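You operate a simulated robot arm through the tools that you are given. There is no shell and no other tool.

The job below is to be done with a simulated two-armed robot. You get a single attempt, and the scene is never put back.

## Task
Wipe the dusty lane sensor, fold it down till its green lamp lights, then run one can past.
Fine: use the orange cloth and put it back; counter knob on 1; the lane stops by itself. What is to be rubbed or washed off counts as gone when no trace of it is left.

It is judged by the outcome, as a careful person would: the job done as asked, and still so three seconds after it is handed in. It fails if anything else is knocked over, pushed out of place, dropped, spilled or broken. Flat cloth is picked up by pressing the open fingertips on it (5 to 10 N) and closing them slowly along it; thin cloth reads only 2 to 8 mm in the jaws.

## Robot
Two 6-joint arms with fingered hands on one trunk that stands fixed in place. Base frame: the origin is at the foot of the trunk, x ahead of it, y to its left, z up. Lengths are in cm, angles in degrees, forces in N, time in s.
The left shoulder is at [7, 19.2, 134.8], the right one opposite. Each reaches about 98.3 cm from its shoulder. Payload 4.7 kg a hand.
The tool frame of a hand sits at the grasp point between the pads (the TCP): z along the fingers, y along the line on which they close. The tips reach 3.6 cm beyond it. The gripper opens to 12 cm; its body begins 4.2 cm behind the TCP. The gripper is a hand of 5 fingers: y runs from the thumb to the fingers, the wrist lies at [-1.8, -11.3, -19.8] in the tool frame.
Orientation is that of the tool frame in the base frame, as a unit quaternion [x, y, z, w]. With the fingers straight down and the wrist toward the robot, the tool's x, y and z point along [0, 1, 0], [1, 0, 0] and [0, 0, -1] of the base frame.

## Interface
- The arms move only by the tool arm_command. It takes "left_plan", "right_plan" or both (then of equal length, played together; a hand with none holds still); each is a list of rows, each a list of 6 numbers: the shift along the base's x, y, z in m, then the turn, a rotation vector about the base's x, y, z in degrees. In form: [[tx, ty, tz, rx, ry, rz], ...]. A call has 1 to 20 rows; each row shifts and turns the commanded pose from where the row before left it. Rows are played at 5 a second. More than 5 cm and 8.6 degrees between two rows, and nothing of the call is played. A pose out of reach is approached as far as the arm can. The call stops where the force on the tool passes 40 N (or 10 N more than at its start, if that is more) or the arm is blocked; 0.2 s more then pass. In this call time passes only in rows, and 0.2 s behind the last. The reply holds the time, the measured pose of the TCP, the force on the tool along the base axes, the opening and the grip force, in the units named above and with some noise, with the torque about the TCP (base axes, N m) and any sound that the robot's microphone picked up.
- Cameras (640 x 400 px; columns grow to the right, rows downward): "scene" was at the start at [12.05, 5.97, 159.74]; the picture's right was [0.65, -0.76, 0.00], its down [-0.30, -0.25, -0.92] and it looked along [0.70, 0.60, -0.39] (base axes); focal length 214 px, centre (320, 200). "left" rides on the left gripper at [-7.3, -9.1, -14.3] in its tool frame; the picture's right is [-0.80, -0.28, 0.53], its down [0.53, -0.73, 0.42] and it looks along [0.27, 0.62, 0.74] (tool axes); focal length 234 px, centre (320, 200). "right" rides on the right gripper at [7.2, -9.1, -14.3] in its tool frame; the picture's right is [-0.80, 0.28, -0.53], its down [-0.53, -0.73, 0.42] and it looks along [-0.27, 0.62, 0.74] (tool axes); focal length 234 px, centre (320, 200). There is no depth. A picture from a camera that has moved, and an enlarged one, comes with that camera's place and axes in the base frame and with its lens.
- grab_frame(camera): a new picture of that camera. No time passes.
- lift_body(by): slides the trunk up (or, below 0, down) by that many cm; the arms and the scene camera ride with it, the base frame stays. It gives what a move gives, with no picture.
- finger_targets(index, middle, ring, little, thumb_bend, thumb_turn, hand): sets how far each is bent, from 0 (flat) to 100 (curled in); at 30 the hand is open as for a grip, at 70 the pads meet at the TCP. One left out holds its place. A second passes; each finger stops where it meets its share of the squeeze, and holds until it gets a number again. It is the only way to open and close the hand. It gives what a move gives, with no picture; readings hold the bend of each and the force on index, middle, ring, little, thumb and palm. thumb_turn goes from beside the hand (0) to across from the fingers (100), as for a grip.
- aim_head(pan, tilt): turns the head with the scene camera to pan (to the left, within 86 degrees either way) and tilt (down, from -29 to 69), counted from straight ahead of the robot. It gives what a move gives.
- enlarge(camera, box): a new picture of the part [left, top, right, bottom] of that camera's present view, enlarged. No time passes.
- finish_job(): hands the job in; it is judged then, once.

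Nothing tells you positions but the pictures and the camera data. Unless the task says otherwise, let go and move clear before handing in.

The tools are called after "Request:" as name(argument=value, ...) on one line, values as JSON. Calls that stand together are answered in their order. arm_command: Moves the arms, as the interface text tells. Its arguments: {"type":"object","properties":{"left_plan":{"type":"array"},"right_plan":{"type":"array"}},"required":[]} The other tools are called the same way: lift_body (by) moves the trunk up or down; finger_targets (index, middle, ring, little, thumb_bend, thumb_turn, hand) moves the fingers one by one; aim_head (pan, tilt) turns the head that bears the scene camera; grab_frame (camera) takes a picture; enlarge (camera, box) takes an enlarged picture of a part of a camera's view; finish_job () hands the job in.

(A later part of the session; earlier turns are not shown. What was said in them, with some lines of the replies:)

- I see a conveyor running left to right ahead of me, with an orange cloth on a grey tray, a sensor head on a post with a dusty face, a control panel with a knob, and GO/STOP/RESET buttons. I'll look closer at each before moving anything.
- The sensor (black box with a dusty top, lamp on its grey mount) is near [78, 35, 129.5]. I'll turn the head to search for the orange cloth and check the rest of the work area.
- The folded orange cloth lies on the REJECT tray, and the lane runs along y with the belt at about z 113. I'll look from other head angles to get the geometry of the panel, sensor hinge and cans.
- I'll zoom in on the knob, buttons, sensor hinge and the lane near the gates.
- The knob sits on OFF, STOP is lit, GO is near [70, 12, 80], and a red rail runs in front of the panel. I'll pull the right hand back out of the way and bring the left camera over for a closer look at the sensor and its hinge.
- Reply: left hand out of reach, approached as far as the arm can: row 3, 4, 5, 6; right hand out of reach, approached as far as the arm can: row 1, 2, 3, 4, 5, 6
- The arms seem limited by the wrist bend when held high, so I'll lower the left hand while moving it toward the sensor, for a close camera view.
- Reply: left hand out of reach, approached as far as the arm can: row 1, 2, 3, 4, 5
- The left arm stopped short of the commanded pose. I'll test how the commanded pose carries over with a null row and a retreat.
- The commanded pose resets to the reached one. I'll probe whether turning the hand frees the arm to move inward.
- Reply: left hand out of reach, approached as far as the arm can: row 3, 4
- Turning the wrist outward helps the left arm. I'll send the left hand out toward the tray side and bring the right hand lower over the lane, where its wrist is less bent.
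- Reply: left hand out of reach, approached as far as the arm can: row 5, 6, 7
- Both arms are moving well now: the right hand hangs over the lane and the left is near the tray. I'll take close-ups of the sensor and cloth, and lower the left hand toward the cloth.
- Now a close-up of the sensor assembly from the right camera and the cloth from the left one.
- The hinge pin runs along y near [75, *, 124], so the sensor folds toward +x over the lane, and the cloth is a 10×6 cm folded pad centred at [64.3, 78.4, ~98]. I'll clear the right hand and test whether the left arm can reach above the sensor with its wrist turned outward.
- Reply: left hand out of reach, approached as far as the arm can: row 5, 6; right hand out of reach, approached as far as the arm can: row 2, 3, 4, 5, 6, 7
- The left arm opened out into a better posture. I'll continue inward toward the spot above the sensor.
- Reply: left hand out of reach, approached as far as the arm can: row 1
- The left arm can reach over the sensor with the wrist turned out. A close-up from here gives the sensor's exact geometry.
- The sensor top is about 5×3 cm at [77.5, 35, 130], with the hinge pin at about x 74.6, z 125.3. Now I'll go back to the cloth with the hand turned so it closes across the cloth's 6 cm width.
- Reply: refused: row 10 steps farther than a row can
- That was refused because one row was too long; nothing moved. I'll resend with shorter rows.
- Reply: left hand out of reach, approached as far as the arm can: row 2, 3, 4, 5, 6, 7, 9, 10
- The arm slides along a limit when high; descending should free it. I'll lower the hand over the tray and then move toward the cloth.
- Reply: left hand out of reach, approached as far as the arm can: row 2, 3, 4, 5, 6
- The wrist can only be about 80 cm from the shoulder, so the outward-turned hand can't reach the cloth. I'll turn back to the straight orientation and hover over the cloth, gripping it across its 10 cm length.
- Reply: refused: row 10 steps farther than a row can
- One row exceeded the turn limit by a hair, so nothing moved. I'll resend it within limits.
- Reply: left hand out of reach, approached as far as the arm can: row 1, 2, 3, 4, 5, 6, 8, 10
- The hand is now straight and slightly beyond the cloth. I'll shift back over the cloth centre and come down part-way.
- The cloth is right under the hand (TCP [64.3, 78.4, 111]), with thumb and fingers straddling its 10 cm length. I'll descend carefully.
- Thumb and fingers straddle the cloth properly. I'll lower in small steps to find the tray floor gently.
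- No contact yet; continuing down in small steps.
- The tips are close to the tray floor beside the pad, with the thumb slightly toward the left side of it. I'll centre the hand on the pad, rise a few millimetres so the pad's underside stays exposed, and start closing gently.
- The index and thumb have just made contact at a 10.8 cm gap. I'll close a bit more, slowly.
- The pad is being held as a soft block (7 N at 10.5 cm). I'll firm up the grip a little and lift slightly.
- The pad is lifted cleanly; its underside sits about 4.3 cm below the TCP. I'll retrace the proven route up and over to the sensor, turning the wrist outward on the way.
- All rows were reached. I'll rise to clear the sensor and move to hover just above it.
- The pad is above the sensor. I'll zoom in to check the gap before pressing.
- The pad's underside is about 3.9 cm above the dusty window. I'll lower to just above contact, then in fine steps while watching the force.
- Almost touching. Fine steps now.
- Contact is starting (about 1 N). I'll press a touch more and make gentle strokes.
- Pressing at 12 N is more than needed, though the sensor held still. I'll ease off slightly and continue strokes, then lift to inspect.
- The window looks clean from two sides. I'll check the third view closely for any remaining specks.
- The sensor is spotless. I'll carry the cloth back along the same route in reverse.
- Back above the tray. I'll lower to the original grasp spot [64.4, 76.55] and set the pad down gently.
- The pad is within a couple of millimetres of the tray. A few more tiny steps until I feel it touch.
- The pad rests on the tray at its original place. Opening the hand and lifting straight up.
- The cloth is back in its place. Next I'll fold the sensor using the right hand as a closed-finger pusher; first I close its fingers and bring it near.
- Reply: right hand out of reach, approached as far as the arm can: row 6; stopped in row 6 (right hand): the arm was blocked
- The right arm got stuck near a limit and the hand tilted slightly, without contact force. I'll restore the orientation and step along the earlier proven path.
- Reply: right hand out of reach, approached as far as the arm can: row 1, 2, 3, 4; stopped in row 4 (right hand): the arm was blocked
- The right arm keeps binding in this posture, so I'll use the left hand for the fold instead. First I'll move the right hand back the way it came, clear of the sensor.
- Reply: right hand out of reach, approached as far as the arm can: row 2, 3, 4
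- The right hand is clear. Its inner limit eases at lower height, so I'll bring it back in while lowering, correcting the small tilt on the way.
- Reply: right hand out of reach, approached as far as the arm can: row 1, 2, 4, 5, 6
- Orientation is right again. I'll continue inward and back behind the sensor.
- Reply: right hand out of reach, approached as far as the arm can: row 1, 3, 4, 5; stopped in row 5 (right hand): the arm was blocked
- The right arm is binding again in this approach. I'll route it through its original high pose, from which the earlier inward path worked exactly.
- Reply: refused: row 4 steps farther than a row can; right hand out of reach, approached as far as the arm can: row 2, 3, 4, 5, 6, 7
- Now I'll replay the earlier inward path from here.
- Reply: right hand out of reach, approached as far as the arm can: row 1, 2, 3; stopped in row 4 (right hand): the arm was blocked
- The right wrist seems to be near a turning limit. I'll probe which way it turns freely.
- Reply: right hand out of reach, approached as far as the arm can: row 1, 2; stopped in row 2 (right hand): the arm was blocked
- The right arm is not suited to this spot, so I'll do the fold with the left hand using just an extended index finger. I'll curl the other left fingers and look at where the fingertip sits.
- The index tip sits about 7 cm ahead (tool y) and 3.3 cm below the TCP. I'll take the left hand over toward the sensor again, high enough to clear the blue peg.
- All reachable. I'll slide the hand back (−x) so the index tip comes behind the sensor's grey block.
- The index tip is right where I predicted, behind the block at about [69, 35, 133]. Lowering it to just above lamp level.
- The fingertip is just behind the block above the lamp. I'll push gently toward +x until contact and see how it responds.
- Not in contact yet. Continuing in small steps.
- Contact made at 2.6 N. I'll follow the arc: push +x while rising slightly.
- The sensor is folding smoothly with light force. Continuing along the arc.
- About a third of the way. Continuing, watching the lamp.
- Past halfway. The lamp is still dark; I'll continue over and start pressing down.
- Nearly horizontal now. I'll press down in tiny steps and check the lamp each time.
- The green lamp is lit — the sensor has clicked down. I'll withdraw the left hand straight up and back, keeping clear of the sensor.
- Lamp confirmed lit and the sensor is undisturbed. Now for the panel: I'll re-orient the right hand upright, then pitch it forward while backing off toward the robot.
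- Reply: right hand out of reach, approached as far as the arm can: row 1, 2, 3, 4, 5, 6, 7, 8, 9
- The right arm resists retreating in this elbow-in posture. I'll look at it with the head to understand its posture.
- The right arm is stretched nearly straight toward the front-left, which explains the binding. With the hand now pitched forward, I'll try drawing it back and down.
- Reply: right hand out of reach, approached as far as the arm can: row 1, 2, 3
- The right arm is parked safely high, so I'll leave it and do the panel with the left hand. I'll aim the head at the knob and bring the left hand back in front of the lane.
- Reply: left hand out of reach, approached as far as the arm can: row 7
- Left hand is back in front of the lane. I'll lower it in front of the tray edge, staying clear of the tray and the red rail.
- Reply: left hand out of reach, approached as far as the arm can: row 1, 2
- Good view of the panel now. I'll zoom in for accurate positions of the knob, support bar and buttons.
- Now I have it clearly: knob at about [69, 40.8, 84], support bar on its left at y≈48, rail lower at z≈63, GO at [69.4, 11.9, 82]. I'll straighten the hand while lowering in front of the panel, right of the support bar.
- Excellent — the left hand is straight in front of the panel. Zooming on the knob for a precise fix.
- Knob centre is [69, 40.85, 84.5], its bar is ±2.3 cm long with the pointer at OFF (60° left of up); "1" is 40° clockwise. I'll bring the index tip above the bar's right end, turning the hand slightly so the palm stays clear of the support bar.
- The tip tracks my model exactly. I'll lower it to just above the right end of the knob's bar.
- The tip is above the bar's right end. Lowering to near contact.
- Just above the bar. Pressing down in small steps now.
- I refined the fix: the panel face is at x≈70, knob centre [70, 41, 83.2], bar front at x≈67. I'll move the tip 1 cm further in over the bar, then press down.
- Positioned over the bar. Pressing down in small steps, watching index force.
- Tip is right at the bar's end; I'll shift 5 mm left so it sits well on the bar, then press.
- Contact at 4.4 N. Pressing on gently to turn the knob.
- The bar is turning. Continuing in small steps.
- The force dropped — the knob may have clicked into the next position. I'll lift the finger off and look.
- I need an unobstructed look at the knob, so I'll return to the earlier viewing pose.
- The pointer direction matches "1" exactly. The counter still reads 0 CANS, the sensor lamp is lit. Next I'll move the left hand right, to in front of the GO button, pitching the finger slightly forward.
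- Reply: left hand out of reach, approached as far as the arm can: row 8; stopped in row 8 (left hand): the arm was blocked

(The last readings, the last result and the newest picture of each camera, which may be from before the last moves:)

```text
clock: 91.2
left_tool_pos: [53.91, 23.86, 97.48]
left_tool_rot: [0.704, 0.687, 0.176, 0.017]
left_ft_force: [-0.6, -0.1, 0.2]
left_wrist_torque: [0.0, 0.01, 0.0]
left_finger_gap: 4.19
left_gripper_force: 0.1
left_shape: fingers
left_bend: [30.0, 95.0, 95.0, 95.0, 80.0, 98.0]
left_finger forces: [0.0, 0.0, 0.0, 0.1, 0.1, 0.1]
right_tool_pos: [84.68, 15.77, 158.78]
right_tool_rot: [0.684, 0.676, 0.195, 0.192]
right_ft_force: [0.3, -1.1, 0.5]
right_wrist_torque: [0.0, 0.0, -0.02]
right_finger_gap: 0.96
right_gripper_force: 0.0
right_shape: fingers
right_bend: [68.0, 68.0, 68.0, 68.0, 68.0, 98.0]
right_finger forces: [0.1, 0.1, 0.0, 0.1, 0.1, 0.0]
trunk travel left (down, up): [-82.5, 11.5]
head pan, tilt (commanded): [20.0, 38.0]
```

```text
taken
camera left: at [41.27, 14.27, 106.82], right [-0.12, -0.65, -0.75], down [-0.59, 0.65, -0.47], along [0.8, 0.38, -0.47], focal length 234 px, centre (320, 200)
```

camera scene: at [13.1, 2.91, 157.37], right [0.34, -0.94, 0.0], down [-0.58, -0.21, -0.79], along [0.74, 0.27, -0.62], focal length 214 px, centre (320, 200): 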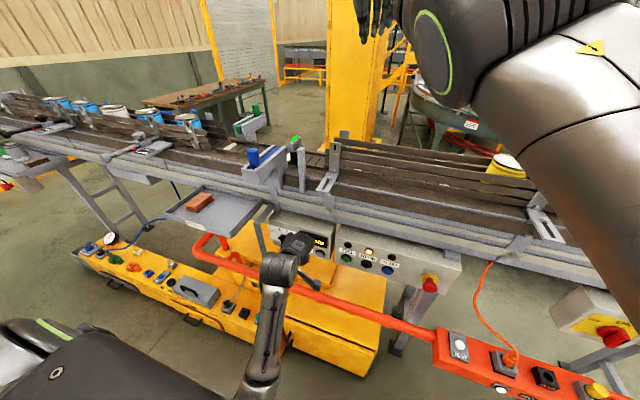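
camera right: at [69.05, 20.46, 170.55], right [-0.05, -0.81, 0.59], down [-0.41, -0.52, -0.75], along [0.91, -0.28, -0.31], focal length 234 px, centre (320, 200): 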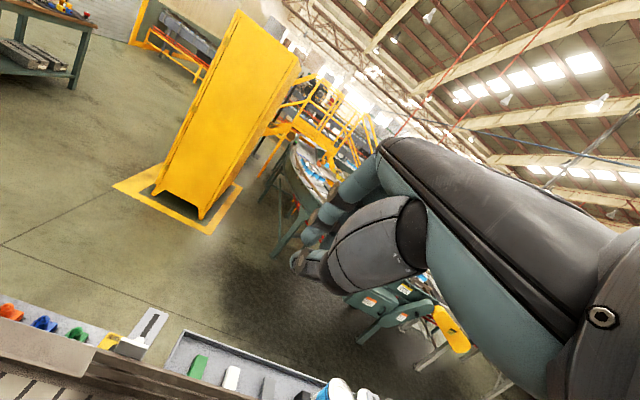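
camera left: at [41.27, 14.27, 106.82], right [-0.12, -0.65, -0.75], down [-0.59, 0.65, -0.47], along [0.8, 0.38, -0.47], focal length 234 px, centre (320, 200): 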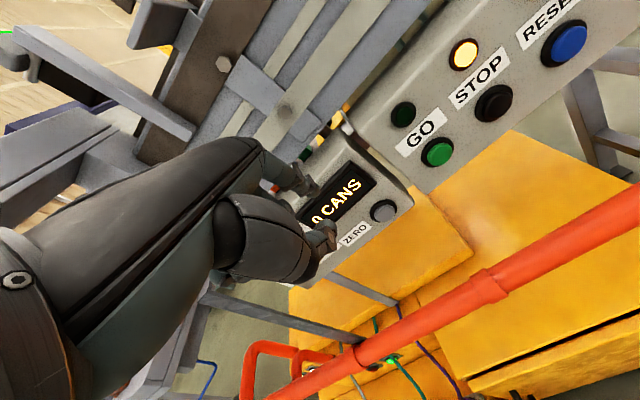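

The arm's inward limit stopped it at y≈24 and rolled the hand a bit. Turning the wrist outward lets the fingertip reach further right, so I'll re-orient the hand (yaw −56°, then pitch forward) in free space here.

Request:
arm_command(left_plan=[[0, 0.02, 0.01, -6.5, 0.4, -0.1], [0, 0.02, 0.01, -6.4, 0.4, -0.2], [0, 0, 0, 0, 7.5, 0], [0, 0, 0, 0, 7.5, 0], [0, 0, 0, 0, 0, -8], [0, 0, 0, 0, 0, -8], [0, 0, 0, 0, 0, -8], [0, 0, 0, 0, 0, -8], [0, 0, 0, 0, 0, -8], [0, 0, 0, 0, 0, -8], [0, 0, 0, 0, 0, -8]])

Request:
grab_frame(camera="scene")

Request:
grab_frame(camera="left")

```text
clock: 93.6
left_tool_pos: [54.06, 27.82, 99.46]
left_tool_rot: [0.957, 0.291, -0.001, 0.0]
left_ft_force: [0.1, 0.4, -0.3]
left_wrist_torque: [0.0, 0.0, 0.01]
left_finger_gap: 4.22
left_gripper_force: 0.1
left_shape: fingers
left_bend: [30.0, 95.0, 95.0, 95.0, 80.0, 98.0]
left_finger forces: [0.0, 0.0, 0.0, 0.0, 0.0, 0.0]
right_tool_pos: [84.77, 15.97, 158.71]
right_tool_rot: [0.683, 0.678, 0.194, 0.192]
right_ft_force: [0.9, 0.2, -0.9]
right_wrist_torque: [0.0, -0.01, -0.04]
right_finger_gap: 0.99
right_gripper_force: 0.1
right_shape: fingers
right_bend: [68.0, 68.0, 68.0, 68.0, 68.0, 98.0]
right_finger forces: [0.1, 0.0, 0.0, 0.0, 0.0, 0.0]
trunk travel left (down, up): [-82.5, 11.5]
head pan, tilt (commanded): [20.0, 38.0]
```

```text
taken
camera scene: at [13.14, 2.95, 157.37], right [0.34, -0.94, 0.0], down [-0.58, -0.21, -0.79], along [0.74, 0.27, -0.62], focal length 214 px, centre (320, 200)
```

scene: 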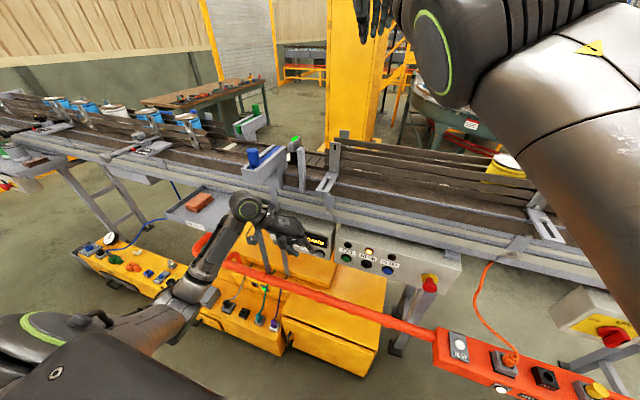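

```text
taken
camera left: at [42.85, 31.43, 113.84], right [-0.82, -0.22, -0.52], down [0.03, 0.9, -0.43], along [0.56, -0.37, -0.74], focal length 234 px, centre (320, 200)
```

left: 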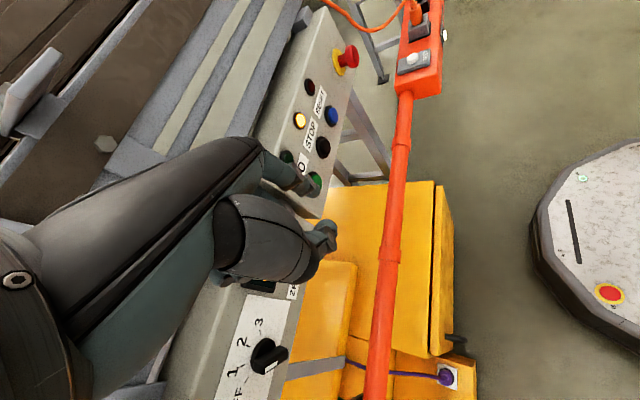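

Reoriented cleanly and the view shows the GO group just beyond my fingertip. Now I'll pitch the hand forward in steps.

Request:
arm_command(left_plan=[[0, 0, -0.01, 0, -7.5, 0], [0, -0.005, -0.01, 0, -7.5, 0], [0, -0.005, -0.01, 0, -7.5, 0], [0, -0.01, -0.01, 0, -7.5, 0], [0, -0.01, -0.01, 0, -7.5, 0], [0, -0.01, -0.01, 0, -7.5, 0]])

Request:
grab_frame(camera="scene")

Request:
grab_frame(camera="left")

```text
clock: 95.0
left_tool_pos: [54.09, 23.94, 93.4]
left_tool_rot: [0.884, 0.27, 0.365, 0.111]
left_ft_force: [-0.2, 0.4, 0.0]
left_wrist_torque: [0.02, 0.02, 0.01]
left_finger_gap: 4.24
left_gripper_force: 0.2
left_shape: fingers
left_bend: [30.0, 95.0, 95.0, 95.0, 80.0, 98.0]
left_finger forces: [0.0, 0.0, 0.0, 0.0, 0.1, 0.0]
right_tool_pos: [84.59, 15.77, 158.75]
right_tool_rot: [0.684, 0.677, 0.194, 0.192]
right_ft_force: [0.2, 0.9, -0.7]
right_wrist_torque: [0.01, -0.01, 0.01]
right_finger_gap: 0.99
right_gripper_force: 0.1
right_shape: fingers
right_bend: [68.0, 68.0, 68.0, 68.0, 68.0, 98.0]
right_finger forces: [0.0, 0.0, 0.0, 0.0, 0.0, 0.0]
trunk travel left (down, up): [-82.5, 11.5]
head pan, tilt (commanded): [20.0, 38.0]
```

```text
taken
camera scene: at [13.04, 2.85, 157.38], right [0.34, -0.94, 0.0], down [-0.58, -0.21, -0.79], along [0.74, 0.27, -0.62], focal length 214 px, centre (320, 200)
```

scene: 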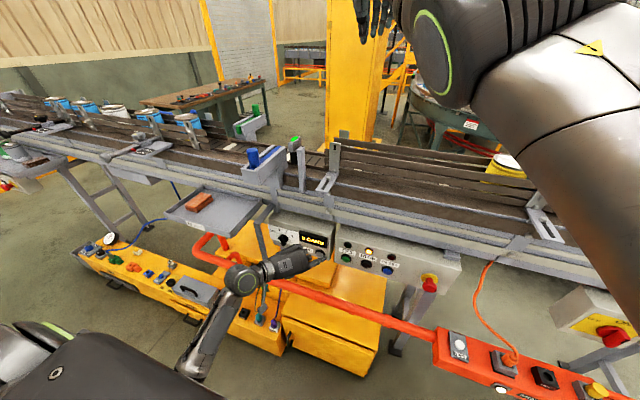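

```text
taken
camera left: at [35.9, 27.4, 95.73], right [-0.21, -0.22, -0.95], down [0.32, 0.9, -0.28], along [0.92, -0.37, -0.12], focal length 234 px, centre (320, 200)
```

left: 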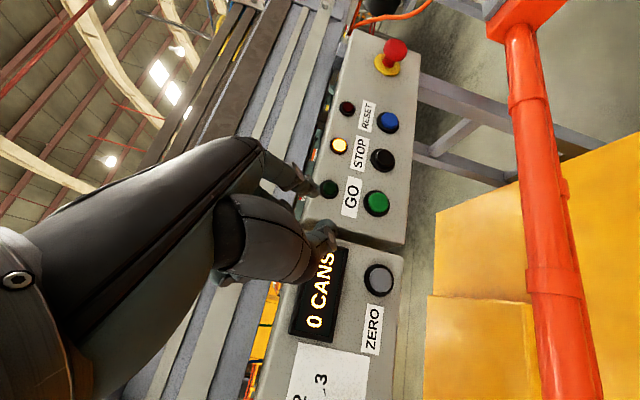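

Great head-on view: GO is at [69, 12.3, 82.3], ZERO at y≈24 and STOP at y≈3, both well clear of the fingertip path. I'll turn 6° so the fingertip leads, and bring it in front of GO.

Request:
arm_command(left_plan=[[0, -0.015, -0.02, 0, 0, 6], [0, -0.015, -0.03, 0, 0, 0], [0.01, -0.015, -0.03, 0, 0, 0], [0.02, -0.015, -0.03, 0, 0, 0], [0.02, 0, 0, 0, 0, 0]])

Request:
grab_frame(camera="left")

Request:
enlarge(camera="scene", box=[270, 210, 410, 310])

```text
clock: 96.2
left_tool_pos: [59.11, 17.82, 82.3]
left_tool_rot: [0.869, 0.316, 0.37, 0.093]
left_ft_force: [0.4, -0.6, -0.2]
left_wrist_torque: [0.0, -0.01, -0.01]
left_finger_gap: 4.21
left_gripper_force: 0.1
left_shape: fingers
left_bend: [30.0, 95.0, 95.0, 95.0, 80.0, 98.0]
left_finger forces: [0.1, 0.0, 0.1, 0.1, 0.1, 0.1]
right_tool_pos: [84.75, 15.95, 158.73]
right_tool_rot: [0.683, 0.678, 0.194, 0.191]
right_ft_force: [0.4, -0.2, 0.0]
right_wrist_torque: [-0.04, 0.0, -0.02]
right_finger_gap: 0.96
right_gripper_force: 0.1
right_shape: fingers
right_bend: [68.0, 68.0, 68.0, 68.0, 68.0, 98.0]
right_finger forces: [0.0, 0.0, 0.0, 0.0, 0.1, 0.1]
trunk travel left (down, up): [-82.5, 11.5]
head pan, tilt (commanded): [20.0, 38.0]
```

```text
taken
camera left: at [40.76, 19.58, 84.63], right [-0.19, -0.24, -0.95], down [0.23, 0.93, -0.28], along [0.96, -0.27, -0.12], focal length 234 px, centre (320, 200)
```

left: 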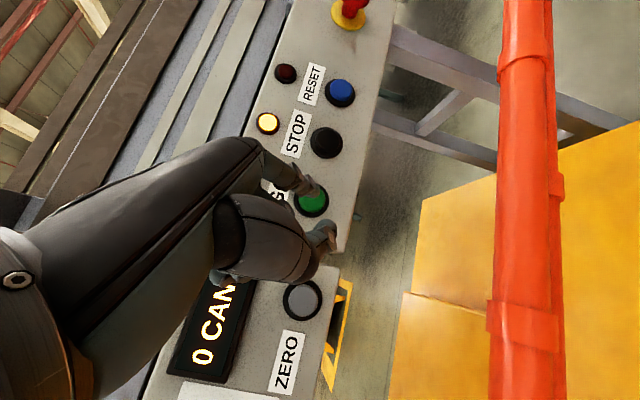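

```text
4.00 times, centred on (340, 260) of scene
camera zoom: at [13.19, 2.97, 157.36], right [0.34, -0.94, 0.0], down [-0.58, -0.21, -0.79], along [0.74, 0.27, -0.62], focal length 858 px, centre (240, -40)
```

zoom: 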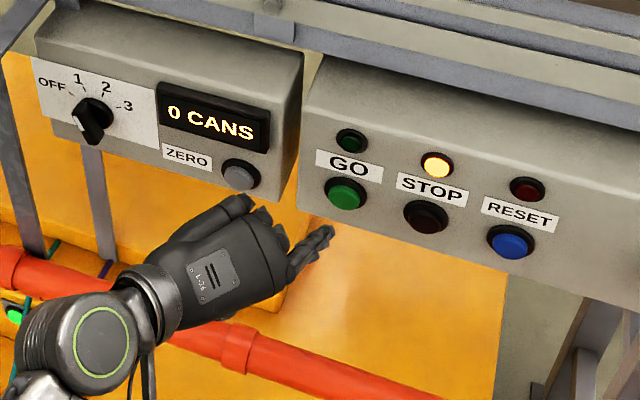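

The fingertip is lined up with GO about 4.5 cm in front of it. Advancing toward it.

Request:
arm_command(left_plan=[[0.015, 0, -0.002, 0, 0, 0], [0.012, 0, -0.002, 0, 0, 0], [0.005, 0, 0, 0, 0, 0]])

Request:
enlarge(camera="scene", box=[310, 220, 400, 290])

Request:
enlarge(camera="left", box=[230, 130, 380, 270])

```text
clock: 97.0
left_tool_pos: [62.14, 17.89, 82.09]
left_tool_rot: [0.869, 0.316, 0.37, 0.093]
left_ft_force: [-0.7, -0.1, -0.8]
left_wrist_torque: [-0.01, 0.03, 0.02]
left_finger_gap: 4.21
left_gripper_force: 0.0
left_shape: fingers
left_bend: [30.0, 95.0, 95.0, 95.0, 80.0, 98.0]
left_finger forces: [0.0, 0.0, 0.0, 0.0, 0.0, 0.1]
right_tool_pos: [84.58, 15.85, 158.77]
right_tool_rot: [0.684, 0.677, 0.194, 0.192]
right_ft_force: [-0.6, -0.5, -0.5]
right_wrist_torque: [0.02, 0.02, -0.04]
right_finger_gap: 0.98
right_gripper_force: 0.0
right_shape: fingers
right_bend: [68.0, 68.0, 68.0, 68.0, 68.0, 98.0]
right_finger forces: [0.1, 0.1, 0.1, 0.1, 0.1, 0.0]
trunk travel left (down, up): [-82.5, 11.5]
head pan, tilt (commanded): [20.0, 38.0]
```

```text
5.71 times, centred on (355, 255) of scene
camera zoom: at [13.06, 2.92, 157.38], right [0.34, -0.94, 0.0], down [-0.58, -0.21, -0.79], along [0.74, 0.27, -0.62], focal length 1226 px, centre (120, -114)
```

zoom: 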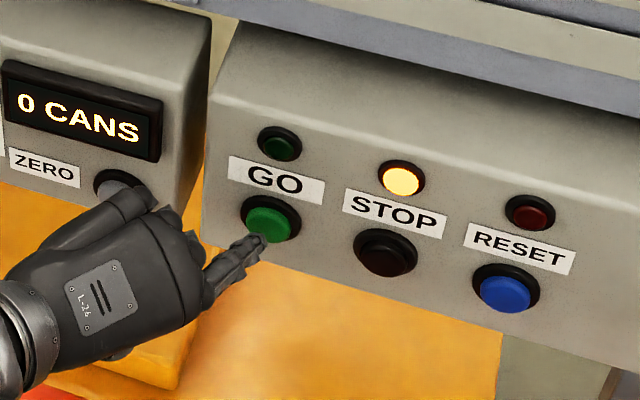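

```text
2.86 times, centred on (305, 200) of left
camera zoom: at [43.82, 19.5, 84.32], right [-0.19, -0.24, -0.95], down [0.23, 0.93, -0.28], along [0.96, -0.27, -0.12], focal length 669 px, centre (363, 200)
```

zoom: 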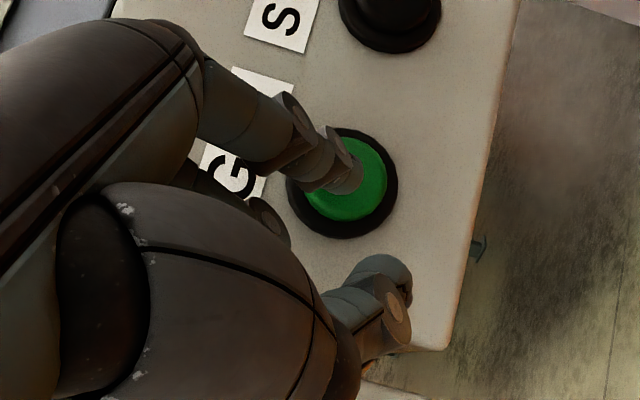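

The fingertip is right over GO with nothing else near. Pressing in small steps, watching the force and lamps.

Request:
arm_command(left_plan=[[0.005, 0, 0, 0, 0, 0], [0.004, 0, 0, 0, 0, 0]])

Request:
enlarge(camera="scene", box=[310, 220, 400, 290])

```text
clock: 97.6
left_tool_pos: [63.06, 17.74, 81.92]
left_tool_rot: [0.87, 0.315, 0.369, 0.092]
left_ft_force: [-0.9, 0.9, 0.5]
left_wrist_torque: [-0.01, 0.0, -0.08]
left_finger_gap: 4.19
left_gripper_force: 0.3
left_shape: fingers
left_bend: [30.0, 95.0, 95.0, 95.0, 80.0, 98.0]
left_finger forces: [0.8, 0.0, 0.1, 0.0, 0.1, 0.0]
right_tool_pos: [84.65, 15.92, 158.77]
right_tool_rot: [0.684, 0.677, 0.194, 0.191]
right_ft_force: [0.2, 0.8, 0.1]
right_wrist_torque: [0.0, -0.03, 0.02]
right_finger_gap: 0.96
right_gripper_force: 0.1
right_shape: fingers
right_bend: [68.0, 68.0, 68.0, 68.0, 68.0, 98.0]
right_finger forces: [0.0, 0.1, 0.0, 0.0, 0.0, 0.0]
trunk travel left (down, up): [-82.5, 11.5]
head pan, tilt (commanded): [20.0, 38.0]
```

```text
5.71 times, centred on (355, 255) of scene
camera zoom: at [13.09, 2.91, 157.37], right [0.34, -0.94, 0.0], down [-0.58, -0.21, -0.79], along [0.74, 0.27, -0.62], focal length 1226 px, centre (120, -114)
```

zoom: 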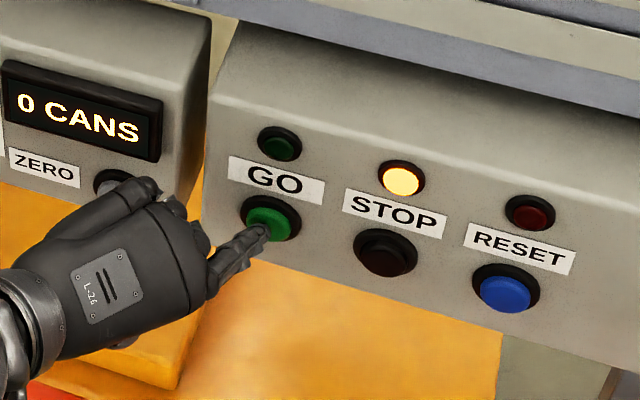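

Contact with GO at 0.8 N. Pressing it in.

Request:
arm_command(left_plan=[[0.004, 0, 0, 0, 0, 0]])

Request:
enlarge(camera="scene", box=[310, 220, 400, 290])

```text
clock: 98.0
left_tool_pos: [63.52, 17.68, 82.06]
left_tool_rot: [0.869, 0.315, 0.37, 0.092]
left_ft_force: [-2.5, -0.1, 1.0]
left_wrist_torque: [-0.03, -0.04, -0.17]
left_finger_gap: 4.19
left_gripper_force: 1.4
left_shape: fingers
left_bend: [30.0, 95.0, 95.0, 95.0, 80.0, 98.0]
left_finger forces: [2.3, 0.0, 0.1, 0.0, 0.0, 0.1]
right_tool_pos: [84.63, 15.9, 158.61]
right_tool_rot: [0.682, 0.678, 0.195, 0.191]
right_ft_force: [-0.5, -0.2, -0.4]
right_wrist_torque: [0.04, 0.01, 0.02]
right_finger_gap: 0.98
right_gripper_force: 0.1
right_shape: fingers
right_bend: [68.0, 68.0, 68.0, 68.0, 68.0, 98.0]
right_finger forces: [0.1, 0.1, 0.0, 0.1, 0.0, 0.0]
trunk travel left (down, up): [-82.5, 11.5]
head pan, tilt (commanded): [20.0, 38.0]
heard: click
```

```text
5.71 times, centred on (355, 255) of scene
camera zoom: at [13.09, 2.93, 157.37], right [0.34, -0.94, 0.0], down [-0.58, -0.21, -0.79], along [0.74, 0.27, -0.62], focal length 1226 px, centre (120, -114)
```

zoom: 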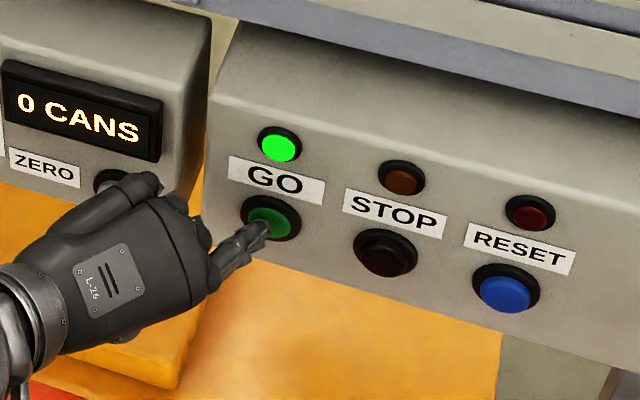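

A click, and the GO lamp is lit — the lane is running. I'll draw the finger straight back and watch the lane.

Request:
arm_command(left_plan=[[-0.015, 0, 0, 0, 0, 0], [-0.03, 0, 0.0, 0, 0, 0], [-0.03, 0.0, 0.01, 0, 0, 0]])

Request:
grab_frame(camera="scene")

Request:
enlarge(camera="scene", box=[230, 180, 410, 290])

Request:
enlarge(camera="scene", box=[100, 90, 340, 200])

```text
clock: 98.8
left_tool_pos: [56.0, 17.81, 83.19]
left_tool_rot: [0.869, 0.314, 0.37, 0.092]
left_ft_force: [-0.4, 0.3, -0.1]
left_wrist_torque: [-0.04, -0.01, -0.02]
left_finger_gap: 4.19
left_gripper_force: 0.2
left_shape: fingers
left_bend: [30.0, 95.0, 95.0, 95.0, 80.0, 98.0]
left_finger forces: [0.0, 0.0, 0.1, 0.0, 0.1, 0.1]
right_tool_pos: [84.63, 15.84, 158.81]
right_tool_rot: [0.683, 0.677, 0.194, 0.192]
right_ft_force: [0.4, -0.4, -0.2]
right_wrist_torque: [-0.01, -0.01, 0.04]
right_finger_gap: 0.98
right_gripper_force: 0.2
right_shape: fingers
right_bend: [68.0, 68.0, 68.0, 68.0, 68.0, 98.0]
right_finger forces: [0.0, 0.1, 0.1, 0.0, 0.0, 0.0]
trunk travel left (down, up): [-82.5, 11.5]
head pan, tilt (commanded): [20.0, 38.0]
```

```text
taken
camera scene: at [12.95, 2.88, 157.39], right [0.34, -0.94, 0.0], down [-0.58, -0.21, -0.79], along [0.74, 0.27, -0.61], focal length 214 px, centre (320, 200)
```

scene: 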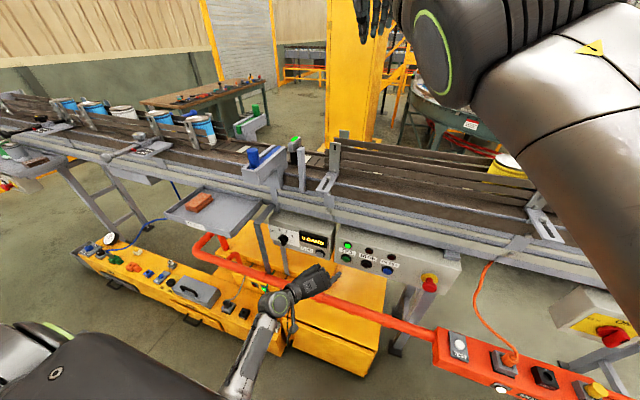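

```text
3.56 times, centred on (320, 235) of scene
camera zoom: at [12.95, 2.88, 157.39], right [0.34, -0.94, 0.0], down [-0.58, -0.21, -0.79], along [0.74, 0.27, -0.61], focal length 763 px, centre (320, 76)
```

zoom: 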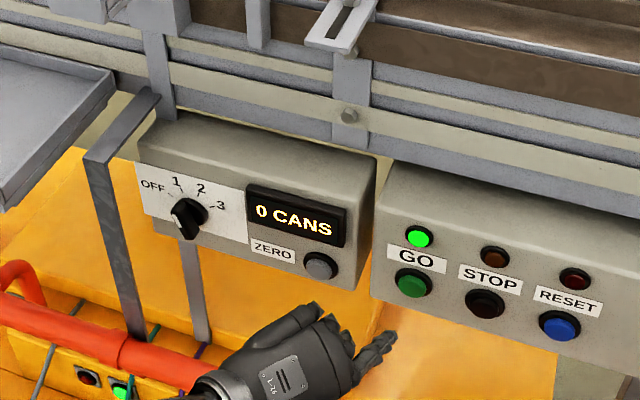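

```text
2.67 times, centred on (220, 145) of scene
camera zoom: at [12.95, 2.88, 157.39], right [0.34, -0.94, 0.0], down [-0.58, -0.21, -0.79], along [0.74, 0.27, -0.61], focal length 572 px, centre (587, 347)
```

zoom: 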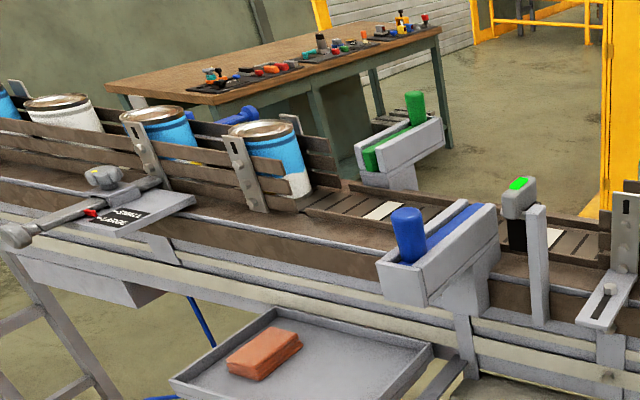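

The cans are moving along toward the sensor. I'll wait with still rows and keep watching.

Request:
arm_command(left_plan=[[0, 0, 0, 0, 0, 0], [0, 0, 0, 0, 0, 0], [0, 0, 0, 0, 0, 0], [0, 0, 0, 0, 0, 0], [0, 0, 0, 0, 0, 0]])

Request:
enlarge(camera="scene", box=[100, 90, 430, 290])

```text
clock: 100.0
left_tool_pos: [56.03, 17.94, 82.95]
left_tool_rot: [0.869, 0.316, 0.37, 0.092]
left_ft_force: [-0.4, 0.4, 0.5]
left_wrist_torque: [0.0, -0.04, 0.0]
left_finger_gap: 4.21
left_gripper_force: 0.1
left_shape: fingers
left_bend: [30.0, 95.0, 95.0, 95.0, 80.0, 98.0]
left_finger forces: [0.0, 0.0, 0.1, 0.0, 0.0, 0.0]
right_tool_pos: [84.66, 15.89, 158.72]
right_tool_rot: [0.683, 0.677, 0.195, 0.192]
right_ft_force: [0.7, 0.7, 0.4]
right_wrist_torque: [-0.01, -0.01, -0.03]
right_finger_gap: 1.01
right_gripper_force: 0.0
right_shape: fingers
right_bend: [68.0, 68.0, 68.0, 68.0, 68.0, 98.0]
right_finger forces: [0.0, 0.0, 0.1, 0.0, 0.0, 0.1]
trunk travel left (down, up): [-82.5, 11.5]
head pan, tilt (commanded): [20.0, 38.0]
```

```text
1.94 times, centred on (265, 190) of scene
camera zoom: at [13.09, 2.91, 157.37], right [0.34, -0.94, 0.0], down [-0.58, -0.21, -0.79], along [0.74, 0.27, -0.62], focal length 416 px, centre (427, 219)
```

zoom: 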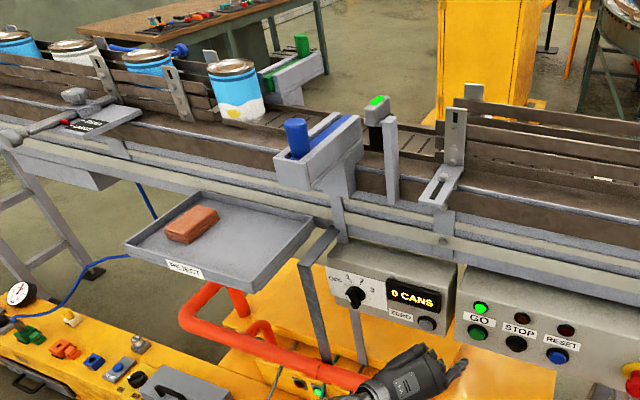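

Request:
arm_command(left_plan=[[0, 0, 0, 0, 0, 0], [0, 0, 0, 0, 0, 0], [0, 0, 0, 0, 0, 0], [0, 0, 0, 0, 0, 0], [0, 0, 0, 0, 0, 0]])

Request:
enlarge(camera="scene", box=[100, 90, 430, 290])

Request:
arm_command(left_plan=[[0, 0, 0, 0, 0, 0], [0, 0, 0, 0, 0, 0], [0, 0, 0, 0, 0, 0], [0, 0, 0, 0, 0, 0], [0, 0, 0, 0, 0, 0]])

Request:
enlarge(camera="scene", box=[100, 90, 430, 290])

```text
clock: 101.2
left_tool_pos: [56.0, 17.98, 83.18]
left_tool_rot: [0.869, 0.315, 0.37, 0.092]
left_ft_force: [-0.3, -0.3, -0.1]
left_wrist_torque: [0.0, -0.01, -0.02]
left_finger_gap: 4.18
left_gripper_force: 0.0
left_shape: fingers
left_bend: [30.0, 95.0, 95.0, 95.0, 80.0, 98.0]
left_finger forces: [0.0, 0.0, 0.1, 0.1, 0.0, 0.0]
right_tool_pos: [84.7, 16.01, 158.73]
right_tool_rot: [0.683, 0.677, 0.194, 0.192]
right_ft_force: [0.5, -0.3, -0.4]
right_wrist_torque: [-0.01, -0.03, 0.0]
right_finger_gap: 0.99
right_gripper_force: 0.1
right_shape: fingers
right_bend: [68.0, 68.0, 68.0, 68.0, 68.0, 98.0]
right_finger forces: [0.1, 0.0, 0.0, 0.1, 0.0, 0.0]
trunk travel left (down, up): [-82.5, 11.5]
head pan, tilt (commanded): [20.0, 38.0]
```

```text
1.94 times, centred on (265, 190) of scene
camera zoom: at [13.11, 2.92, 157.37], right [0.34, -0.94, 0.0], down [-0.58, -0.21, -0.79], along [0.74, 0.27, -0.62], focal length 416 px, centre (427, 219)
```

zoom: 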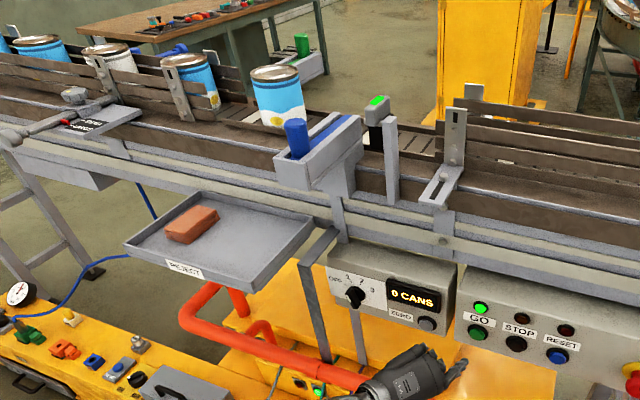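

```text
clock: 102.4
left_tool_pos: [56.04, 17.86, 83.06]
left_tool_rot: [0.868, 0.316, 0.371, 0.091]
left_ft_force: [-0.5, 0.3, 0.2]
left_wrist_torque: [-0.02, 0.03, 0.0]
left_finger_gap: 4.18
left_gripper_force: 0.1
left_shape: fingers
left_bend: [30.0, 95.0, 95.0, 95.0, 80.0, 98.0]
left_finger forces: [0.0, 0.1, 0.0, 0.0, 0.0, 0.0]
right_tool_pos: [84.69, 15.95, 158.66]
right_tool_rot: [0.683, 0.678, 0.194, 0.191]
right_ft_force: [0.1, -0.1, -0.7]
right_wrist_torque: [0.02, -0.03, -0.04]
right_finger_gap: 0.99
right_gripper_force: 0.1
right_shape: fingers
right_bend: [68.0, 68.0, 68.0, 68.0, 68.0, 98.0]
right_finger forces: [0.0, 0.0, 0.0, 0.0, 0.0, 0.1]
trunk travel left (down, up): [-82.5, 11.5]
head pan, tilt (commanded): [20.0, 38.0]
```

```text
1.94 times, centred on (265, 190) of scene
camera zoom: at [13.11, 2.92, 157.37], right [0.34, -0.94, 0.0], down [-0.58, -0.21, -0.79], along [0.74, 0.27, -0.62], focal length 416 px, centre (427, 219)
```

zoom: 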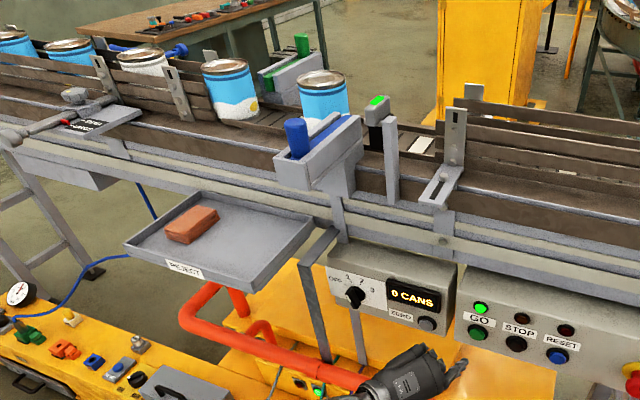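

The first can is just reaching the sensor. Watching its passage.

Request:
arm_command(left_plan=[[0, 0, 0, 0, 0, 0], [0, 0, 0, 0, 0, 0], [0, 0, 0, 0, 0, 0]])

Request:
enlarge(camera="scene", box=[100, 90, 430, 290])

Request:
arm_command(left_plan=[[0, 0, 0, 0, 0, 0], [0, 0, 0, 0, 0, 0], [0, 0, 0, 0, 0, 0]])

Request:
enlarge(camera="scene", box=[100, 90, 430, 290])

```text
clock: 103.2
left_tool_pos: [56.07, 17.82, 83.17]
left_tool_rot: [0.868, 0.316, 0.371, 0.092]
left_ft_force: [0.2, 0.2, 0.0]
left_wrist_torque: [-0.03, 0.0, -0.02]
left_finger_gap: 4.17
left_gripper_force: 0.1
left_shape: fingers
left_bend: [30.0, 95.0, 95.0, 95.0, 80.0, 98.0]
left_finger forces: [0.1, 0.1, 0.0, 0.0, 0.0, 0.0]
right_tool_pos: [84.77, 15.83, 158.75]
right_tool_rot: [0.683, 0.678, 0.195, 0.191]
right_ft_force: [0.5, -0.5, -0.1]
right_wrist_torque: [0.02, -0.02, -0.02]
right_finger_gap: 1.01
right_gripper_force: 0.0
right_shape: fingers
right_bend: [68.0, 68.0, 68.0, 68.0, 68.0, 98.0]
right_finger forces: [0.1, 0.1, 0.0, 0.0, 0.1, 0.1]
trunk travel left (down, up): [-82.5, 11.5]
head pan, tilt (commanded): [20.0, 38.0]
```

```text
1.94 times, centred on (265, 190) of scene
camera zoom: at [13.11, 2.92, 157.37], right [0.34, -0.94, 0.0], down [-0.58, -0.21, -0.79], along [0.74, 0.27, -0.62], focal length 416 px, centre (427, 219)
```

zoom: 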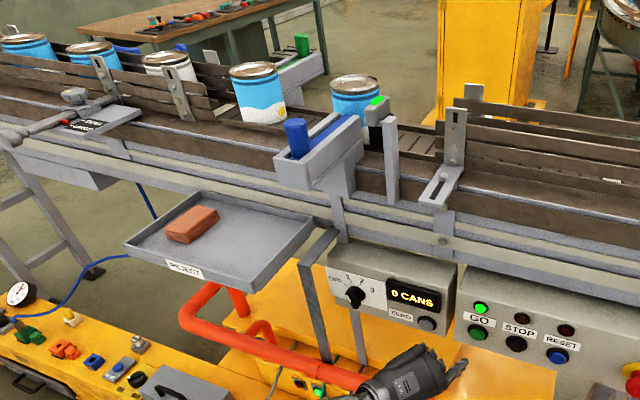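

```text
clock: 104.0
left_tool_pos: [56.01, 17.96, 83.14]
left_tool_rot: [0.869, 0.315, 0.37, 0.093]
left_ft_force: [0.3, -0.5, 0.7]
left_wrist_torque: [0.01, 0.0, -0.01]
left_finger_gap: 4.19
left_gripper_force: 0.0
left_shape: fingers
left_bend: [30.0, 95.0, 95.0, 95.0, 80.0, 98.0]
left_finger forces: [0.0, 0.1, 0.1, 0.1, 0.1, 0.0]
right_tool_pos: [84.68, 15.93, 158.83]
right_tool_rot: [0.683, 0.678, 0.195, 0.192]
right_ft_force: [-0.8, 0.5, -0.6]
right_wrist_torque: [-0.01, 0.0, 0.0]
right_finger_gap: 0.97
right_gripper_force: 0.1
right_shape: fingers
right_bend: [68.0, 68.0, 68.0, 68.0, 68.0, 98.0]
right_finger forces: [0.0, 0.0, 0.1, 0.1, 0.0, 0.0]
trunk travel left (down, up): [-82.5, 11.5]
head pan, tilt (commanded): [20.0, 38.0]
```

```text
1.94 times, centred on (265, 190) of scene
camera zoom: at [13.11, 2.92, 157.37], right [0.34, -0.94, 0.0], down [-0.58, -0.21, -0.79], along [0.74, 0.27, -0.62], focal length 416 px, centre (427, 219)
```

zoom: 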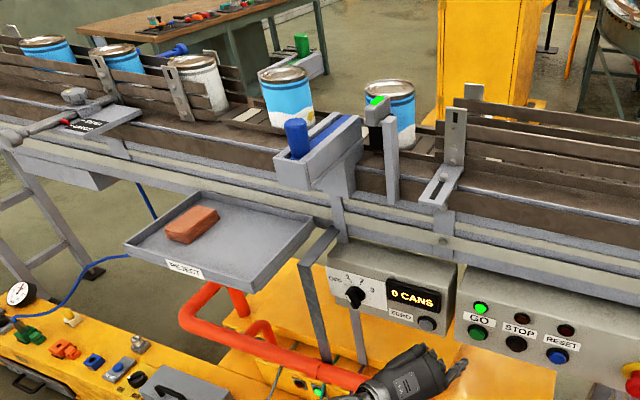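

Request:
arm_command(left_plan=[[0, 0, 0, 0, 0, 0], [0, 0, 0, 0, 0, 0]])

Request:
enlarge(camera="scene", box=[100, 90, 430, 290])

Request:
arm_command(left_plan=[[0, 0, 0, 0, 0, 0], [0, 0, 0, 0, 0, 0]])

Request:
enlarge(camera="scene", box=[100, 90, 430, 290])

```text
clock: 104.6
left_tool_pos: [56.07, 17.96, 83.07]
left_tool_rot: [0.869, 0.315, 0.37, 0.093]
left_ft_force: [0.2, -0.6, -0.2]
left_wrist_torque: [-0.01, -0.01, 0.01]
left_finger_gap: 4.2
left_gripper_force: 0.1
left_shape: fingers
left_bend: [30.0, 95.0, 95.0, 95.0, 80.0, 98.0]
left_finger forces: [0.0, 0.1, 0.0, 0.1, 0.0, 0.1]
right_tool_pos: [84.53, 15.83, 158.64]
right_tool_rot: [0.683, 0.677, 0.194, 0.192]
right_ft_force: [0.9, -0.1, 0.0]
right_wrist_torque: [-0.02, 0.0, 0.03]
right_finger_gap: 0.96
right_gripper_force: 0.0
right_shape: fingers
right_bend: [68.0, 68.0, 68.0, 68.0, 68.0, 98.0]
right_finger forces: [0.0, 0.0, 0.1, 0.0, 0.1, 0.1]
trunk travel left (down, up): [-82.5, 11.5]
head pan, tilt (commanded): [20.0, 38.0]
```

```text
1.94 times, centred on (265, 190) of scene
camera zoom: at [13.11, 2.92, 157.37], right [0.34, -0.94, 0.0], down [-0.58, -0.21, -0.79], along [0.74, 0.27, -0.62], focal length 416 px, centre (427, 219)
```

zoom: 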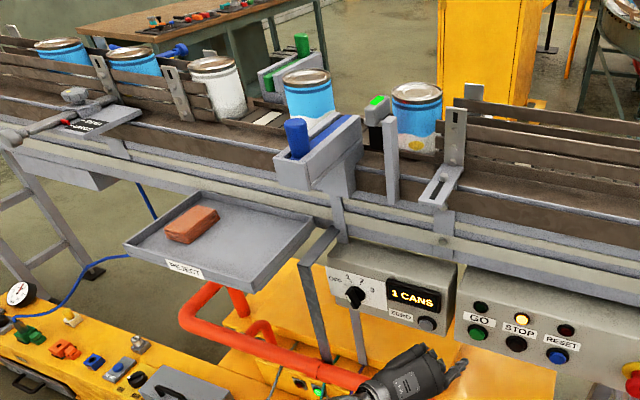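

```text
clock: 105.2
left_tool_pos: [55.99, 17.98, 83.02]
left_tool_rot: [0.869, 0.316, 0.37, 0.093]
left_ft_force: [0.0, -0.4, -0.4]
left_wrist_torque: [-0.01, -0.04, -0.02]
left_finger_gap: 4.2
left_gripper_force: 0.0
left_shape: fingers
left_bend: [30.0, 95.0, 95.0, 95.0, 80.0, 98.0]
left_finger forces: [0.0, 0.0, 0.0, 0.1, 0.0, 0.1]
right_tool_pos: [84.73, 15.73, 158.69]
right_tool_rot: [0.683, 0.677, 0.195, 0.193]
right_ft_force: [0.5, 0.1, -0.8]
right_wrist_torque: [0.0, -0.02, 0.03]
right_finger_gap: 0.98
right_gripper_force: 0.1
right_shape: fingers
right_bend: [68.0, 68.0, 68.0, 68.0, 68.0, 98.0]
right_finger forces: [0.1, 0.1, 0.0, 0.1, 0.1, 0.1]
trunk travel left (down, up): [-82.5, 11.5]
head pan, tilt (commanded): [20.0, 38.0]
```

```text
1.94 times, centred on (265, 190) of scene
camera zoom: at [13.11, 2.92, 157.37], right [0.34, -0.94, 0.0], down [-0.58, -0.21, -0.79], along [0.74, 0.27, -0.62], focal length 416 px, centre (427, 219)
```

zoom: 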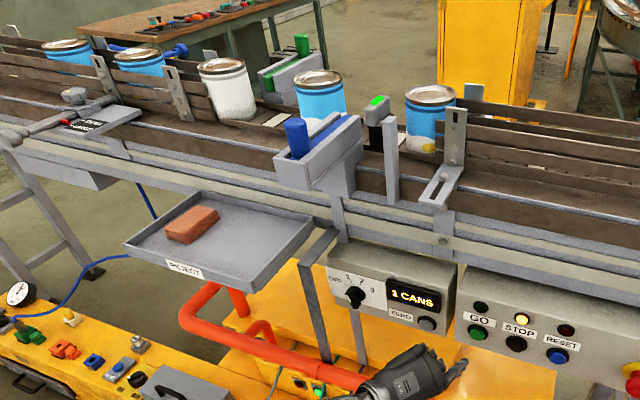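

The counter reads 1 CANS, the STOP lamp is lit and the lane is stopping by itself. I'll move the left hand clear of the panel and check that everything stays put.

Request:
arm_command(left_plan=[[-0.02, 0.02, 0.02, 0, 0, 0], [-0.01, 0.03, 0.03, 0, 0, 0], [-0.01, 0.03, 0.03, 0, 0, 0], [0, 0.03, 0.03, 0, 0, 0], [0, 0.02, 0.03, 0, 0, 0]])

Request:
grab_frame(camera="scene")

Request:
enlarge(camera="scene", box=[100, 90, 430, 290])

Request:
enlarge(camera="scene", box=[260, 130, 380, 200])

Request:
enlarge(camera="scene", box=[260, 210, 410, 290])

```text
clock: 106.4
left_tool_pos: [51.92, 30.79, 96.88]
left_tool_rot: [0.869, 0.316, 0.37, 0.093]
left_ft_force: [0.0, 0.3, 0.8]
left_wrist_torque: [-0.01, -0.06, -0.01]
left_finger_gap: 4.18
left_gripper_force: 0.0
left_shape: fingers
left_bend: [30.0, 95.0, 95.0, 95.0, 80.0, 98.0]
left_finger forces: [0.1, 0.0, 0.1, 0.1, 0.0, 0.1]
right_tool_pos: [84.7, 16.09, 158.74]
right_tool_rot: [0.683, 0.678, 0.193, 0.192]
right_ft_force: [-0.3, -0.1, 0.5]
right_wrist_torque: [-0.02, 0.01, 0.03]
right_finger_gap: 0.98
right_gripper_force: 0.2
right_shape: fingers
right_bend: [68.0, 68.0, 68.0, 68.0, 68.0, 98.0]
right_finger forces: [0.1, 0.0, 0.0, 0.0, 0.1, 0.0]
trunk travel left (down, up): [-82.5, 11.5]
head pan, tilt (commanded): [20.0, 38.0]
```

```text
taken
camera scene: at [13.12, 3.02, 157.36], right [0.34, -0.94, 0.0], down [-0.58, -0.21, -0.79], along [0.74, 0.27, -0.62], focal length 214 px, centre (320, 200)
```

scene: 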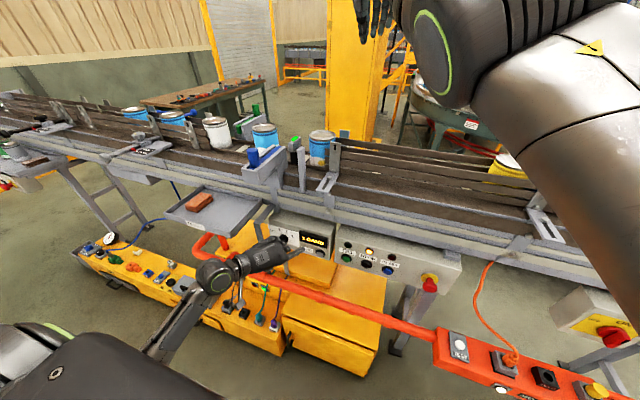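

```text
1.94 times, centred on (265, 190) of scene
camera zoom: at [13.12, 3.02, 157.36], right [0.34, -0.94, 0.0], down [-0.58, -0.21, -0.79], along [0.74, 0.27, -0.62], focal length 416 px, centre (427, 219)
```

zoom: 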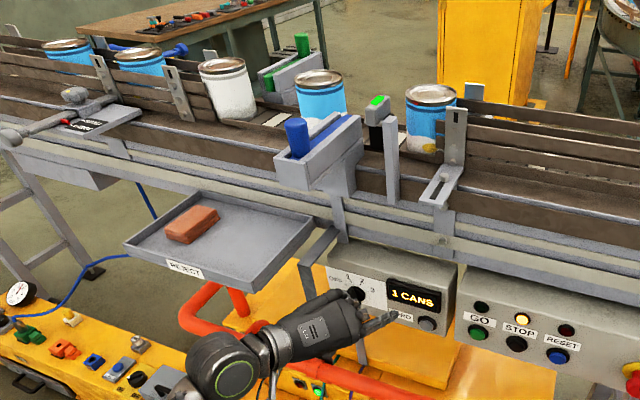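

```text
5.33 times, centred on (320, 165) of scene
camera zoom: at [13.12, 3.02, 157.36], right [0.34, -0.94, 0.0], down [-0.58, -0.21, -0.79], along [0.74, 0.27, -0.62], focal length 1144 px, centre (320, 387)
```

zoom: 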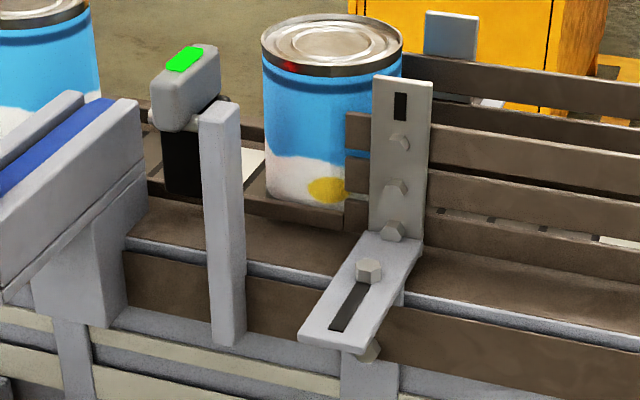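

```text
4.27 times, centred on (335, 250) of scene
camera zoom: at [13.12, 3.02, 157.36], right [0.34, -0.94, 0.0], down [-0.58, -0.21, -0.79], along [0.74, 0.27, -0.62], focal length 915 px, centre (256, -13)
```

zoom: 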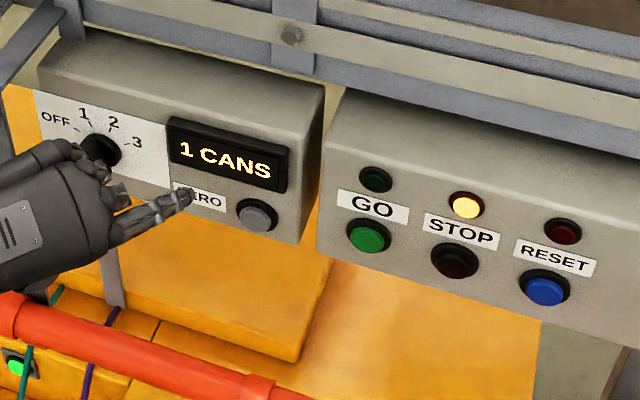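

Everything is stopped: counter 1, STOP lit, can past the sensor and upright. I'll back the left hand off a little more for a last check of the knob and lane.

Request:
arm_command(left_plan=[[-0.01, 0.02, 0.04, 0, 0, 0], [-0.01, 0.02, 0.04, 0, 0, 0], [0, 0.02, 0.04, 0, 0, 0], [0, 0, 0, 0, 0, 0], [0, 0, 0, 0, 0, 0]])

Request:
grab_frame(camera="scene")

Request:
enlarge(camera="scene", box=[180, 180, 410, 290])

Request:
enlarge(camera="scene", box=[100, 90, 380, 220])

```text
clock: 107.6
left_tool_pos: [49.83, 36.5, 109.19]
left_tool_rot: [0.869, 0.316, 0.369, 0.093]
left_ft_force: [-0.5, -0.2, 1.2]
left_wrist_torque: [0.01, 0.0, 0.04]
left_finger_gap: 4.23
left_gripper_force: 0.1
left_shape: fingers
left_bend: [30.0, 95.0, 95.0, 95.0, 80.0, 98.0]
left_finger forces: [0.0, 0.0, 0.1, 0.0, 0.0, 0.0]
right_tool_pos: [84.64, 15.93, 158.68]
right_tool_rot: [0.683, 0.677, 0.195, 0.192]
right_ft_force: [0.3, -0.6, 0.9]
right_wrist_torque: [-0.02, 0.02, 0.03]
right_finger_gap: 0.98
right_gripper_force: 0.1
right_shape: fingers
right_bend: [68.0, 68.0, 68.0, 68.0, 68.0, 98.0]
right_finger forces: [0.0, 0.0, 0.1, 0.0, 0.0, 0.0]
trunk travel left (down, up): [-82.5, 11.5]
head pan, tilt (commanded): [20.0, 38.0]
```

```text
taken
camera scene: at [13.08, 2.95, 157.37], right [0.34, -0.94, 0.0], down [-0.58, -0.21, -0.79], along [0.74, 0.27, -0.62], focal length 214 px, centre (320, 200)
```

scene: 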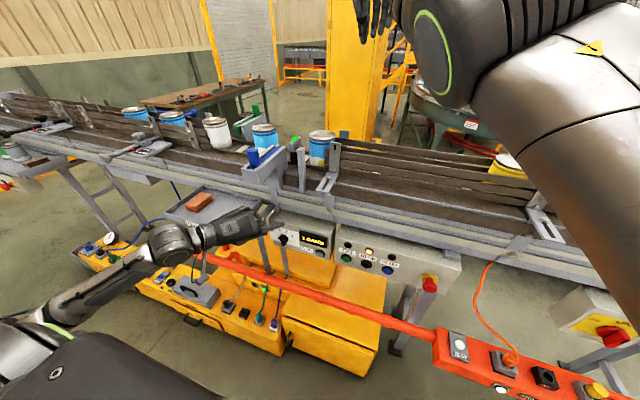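

```text
2.78 times, centred on (295, 235) of scene
camera zoom: at [13.08, 2.95, 157.37], right [0.34, -0.94, 0.0], down [-0.58, -0.21, -0.79], along [0.74, 0.27, -0.62], focal length 597 px, centre (390, 103)
```

zoom: 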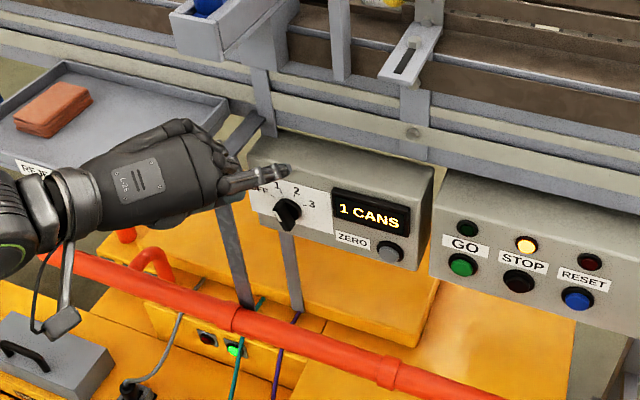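

```text
2.29 times, centred on (240, 155) of scene
camera zoom: at [13.08, 2.95, 157.37], right [0.34, -0.94, 0.0], down [-0.58, -0.21, -0.79], along [0.74, 0.27, -0.62], focal length 490 px, centre (503, 303)
```

zoom: 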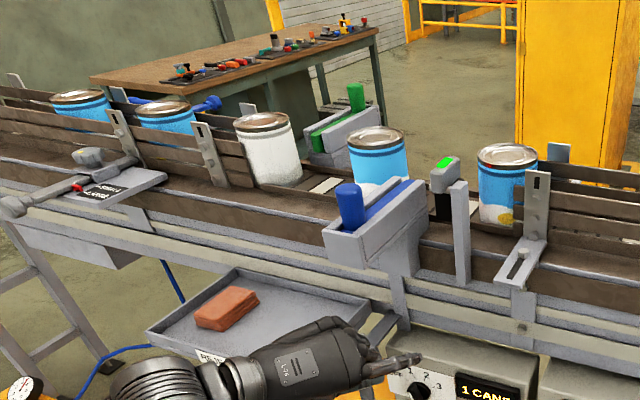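

The sensor is wiped clean and folded down with its green lamp lit. The cloth is back in its place on the tray. The knob is on 1, one can has gone past, the counter reads 1, and the lane has stopped by itself. Both hands are clear, so I'm handing in.

Request:
finish_job()

```text
The job is handed in.
```

The job is done and handed in; I haven't been told how it was judged.

- **Sensor:** I wiped it with the orange cloth until no dust showed from any of the cameras. I then folded it down, and its green lamp lit and stayed lit.
- **Cloth:** It is back in its original place on the reject tray.
- **Counter:** The knob is on 1, and the display reads 1 CANS.
- **Lane:** I pressed GO, one can went past the sensor, and the lane stopped by itself with the STOP lamp lit. The next can is stopped short of the sensor.

Nothing was knocked over, dropped or pushed out of place that I could see. Both hands are clear. The right one is parked high above the lane because it couldn't be drawn back from there.
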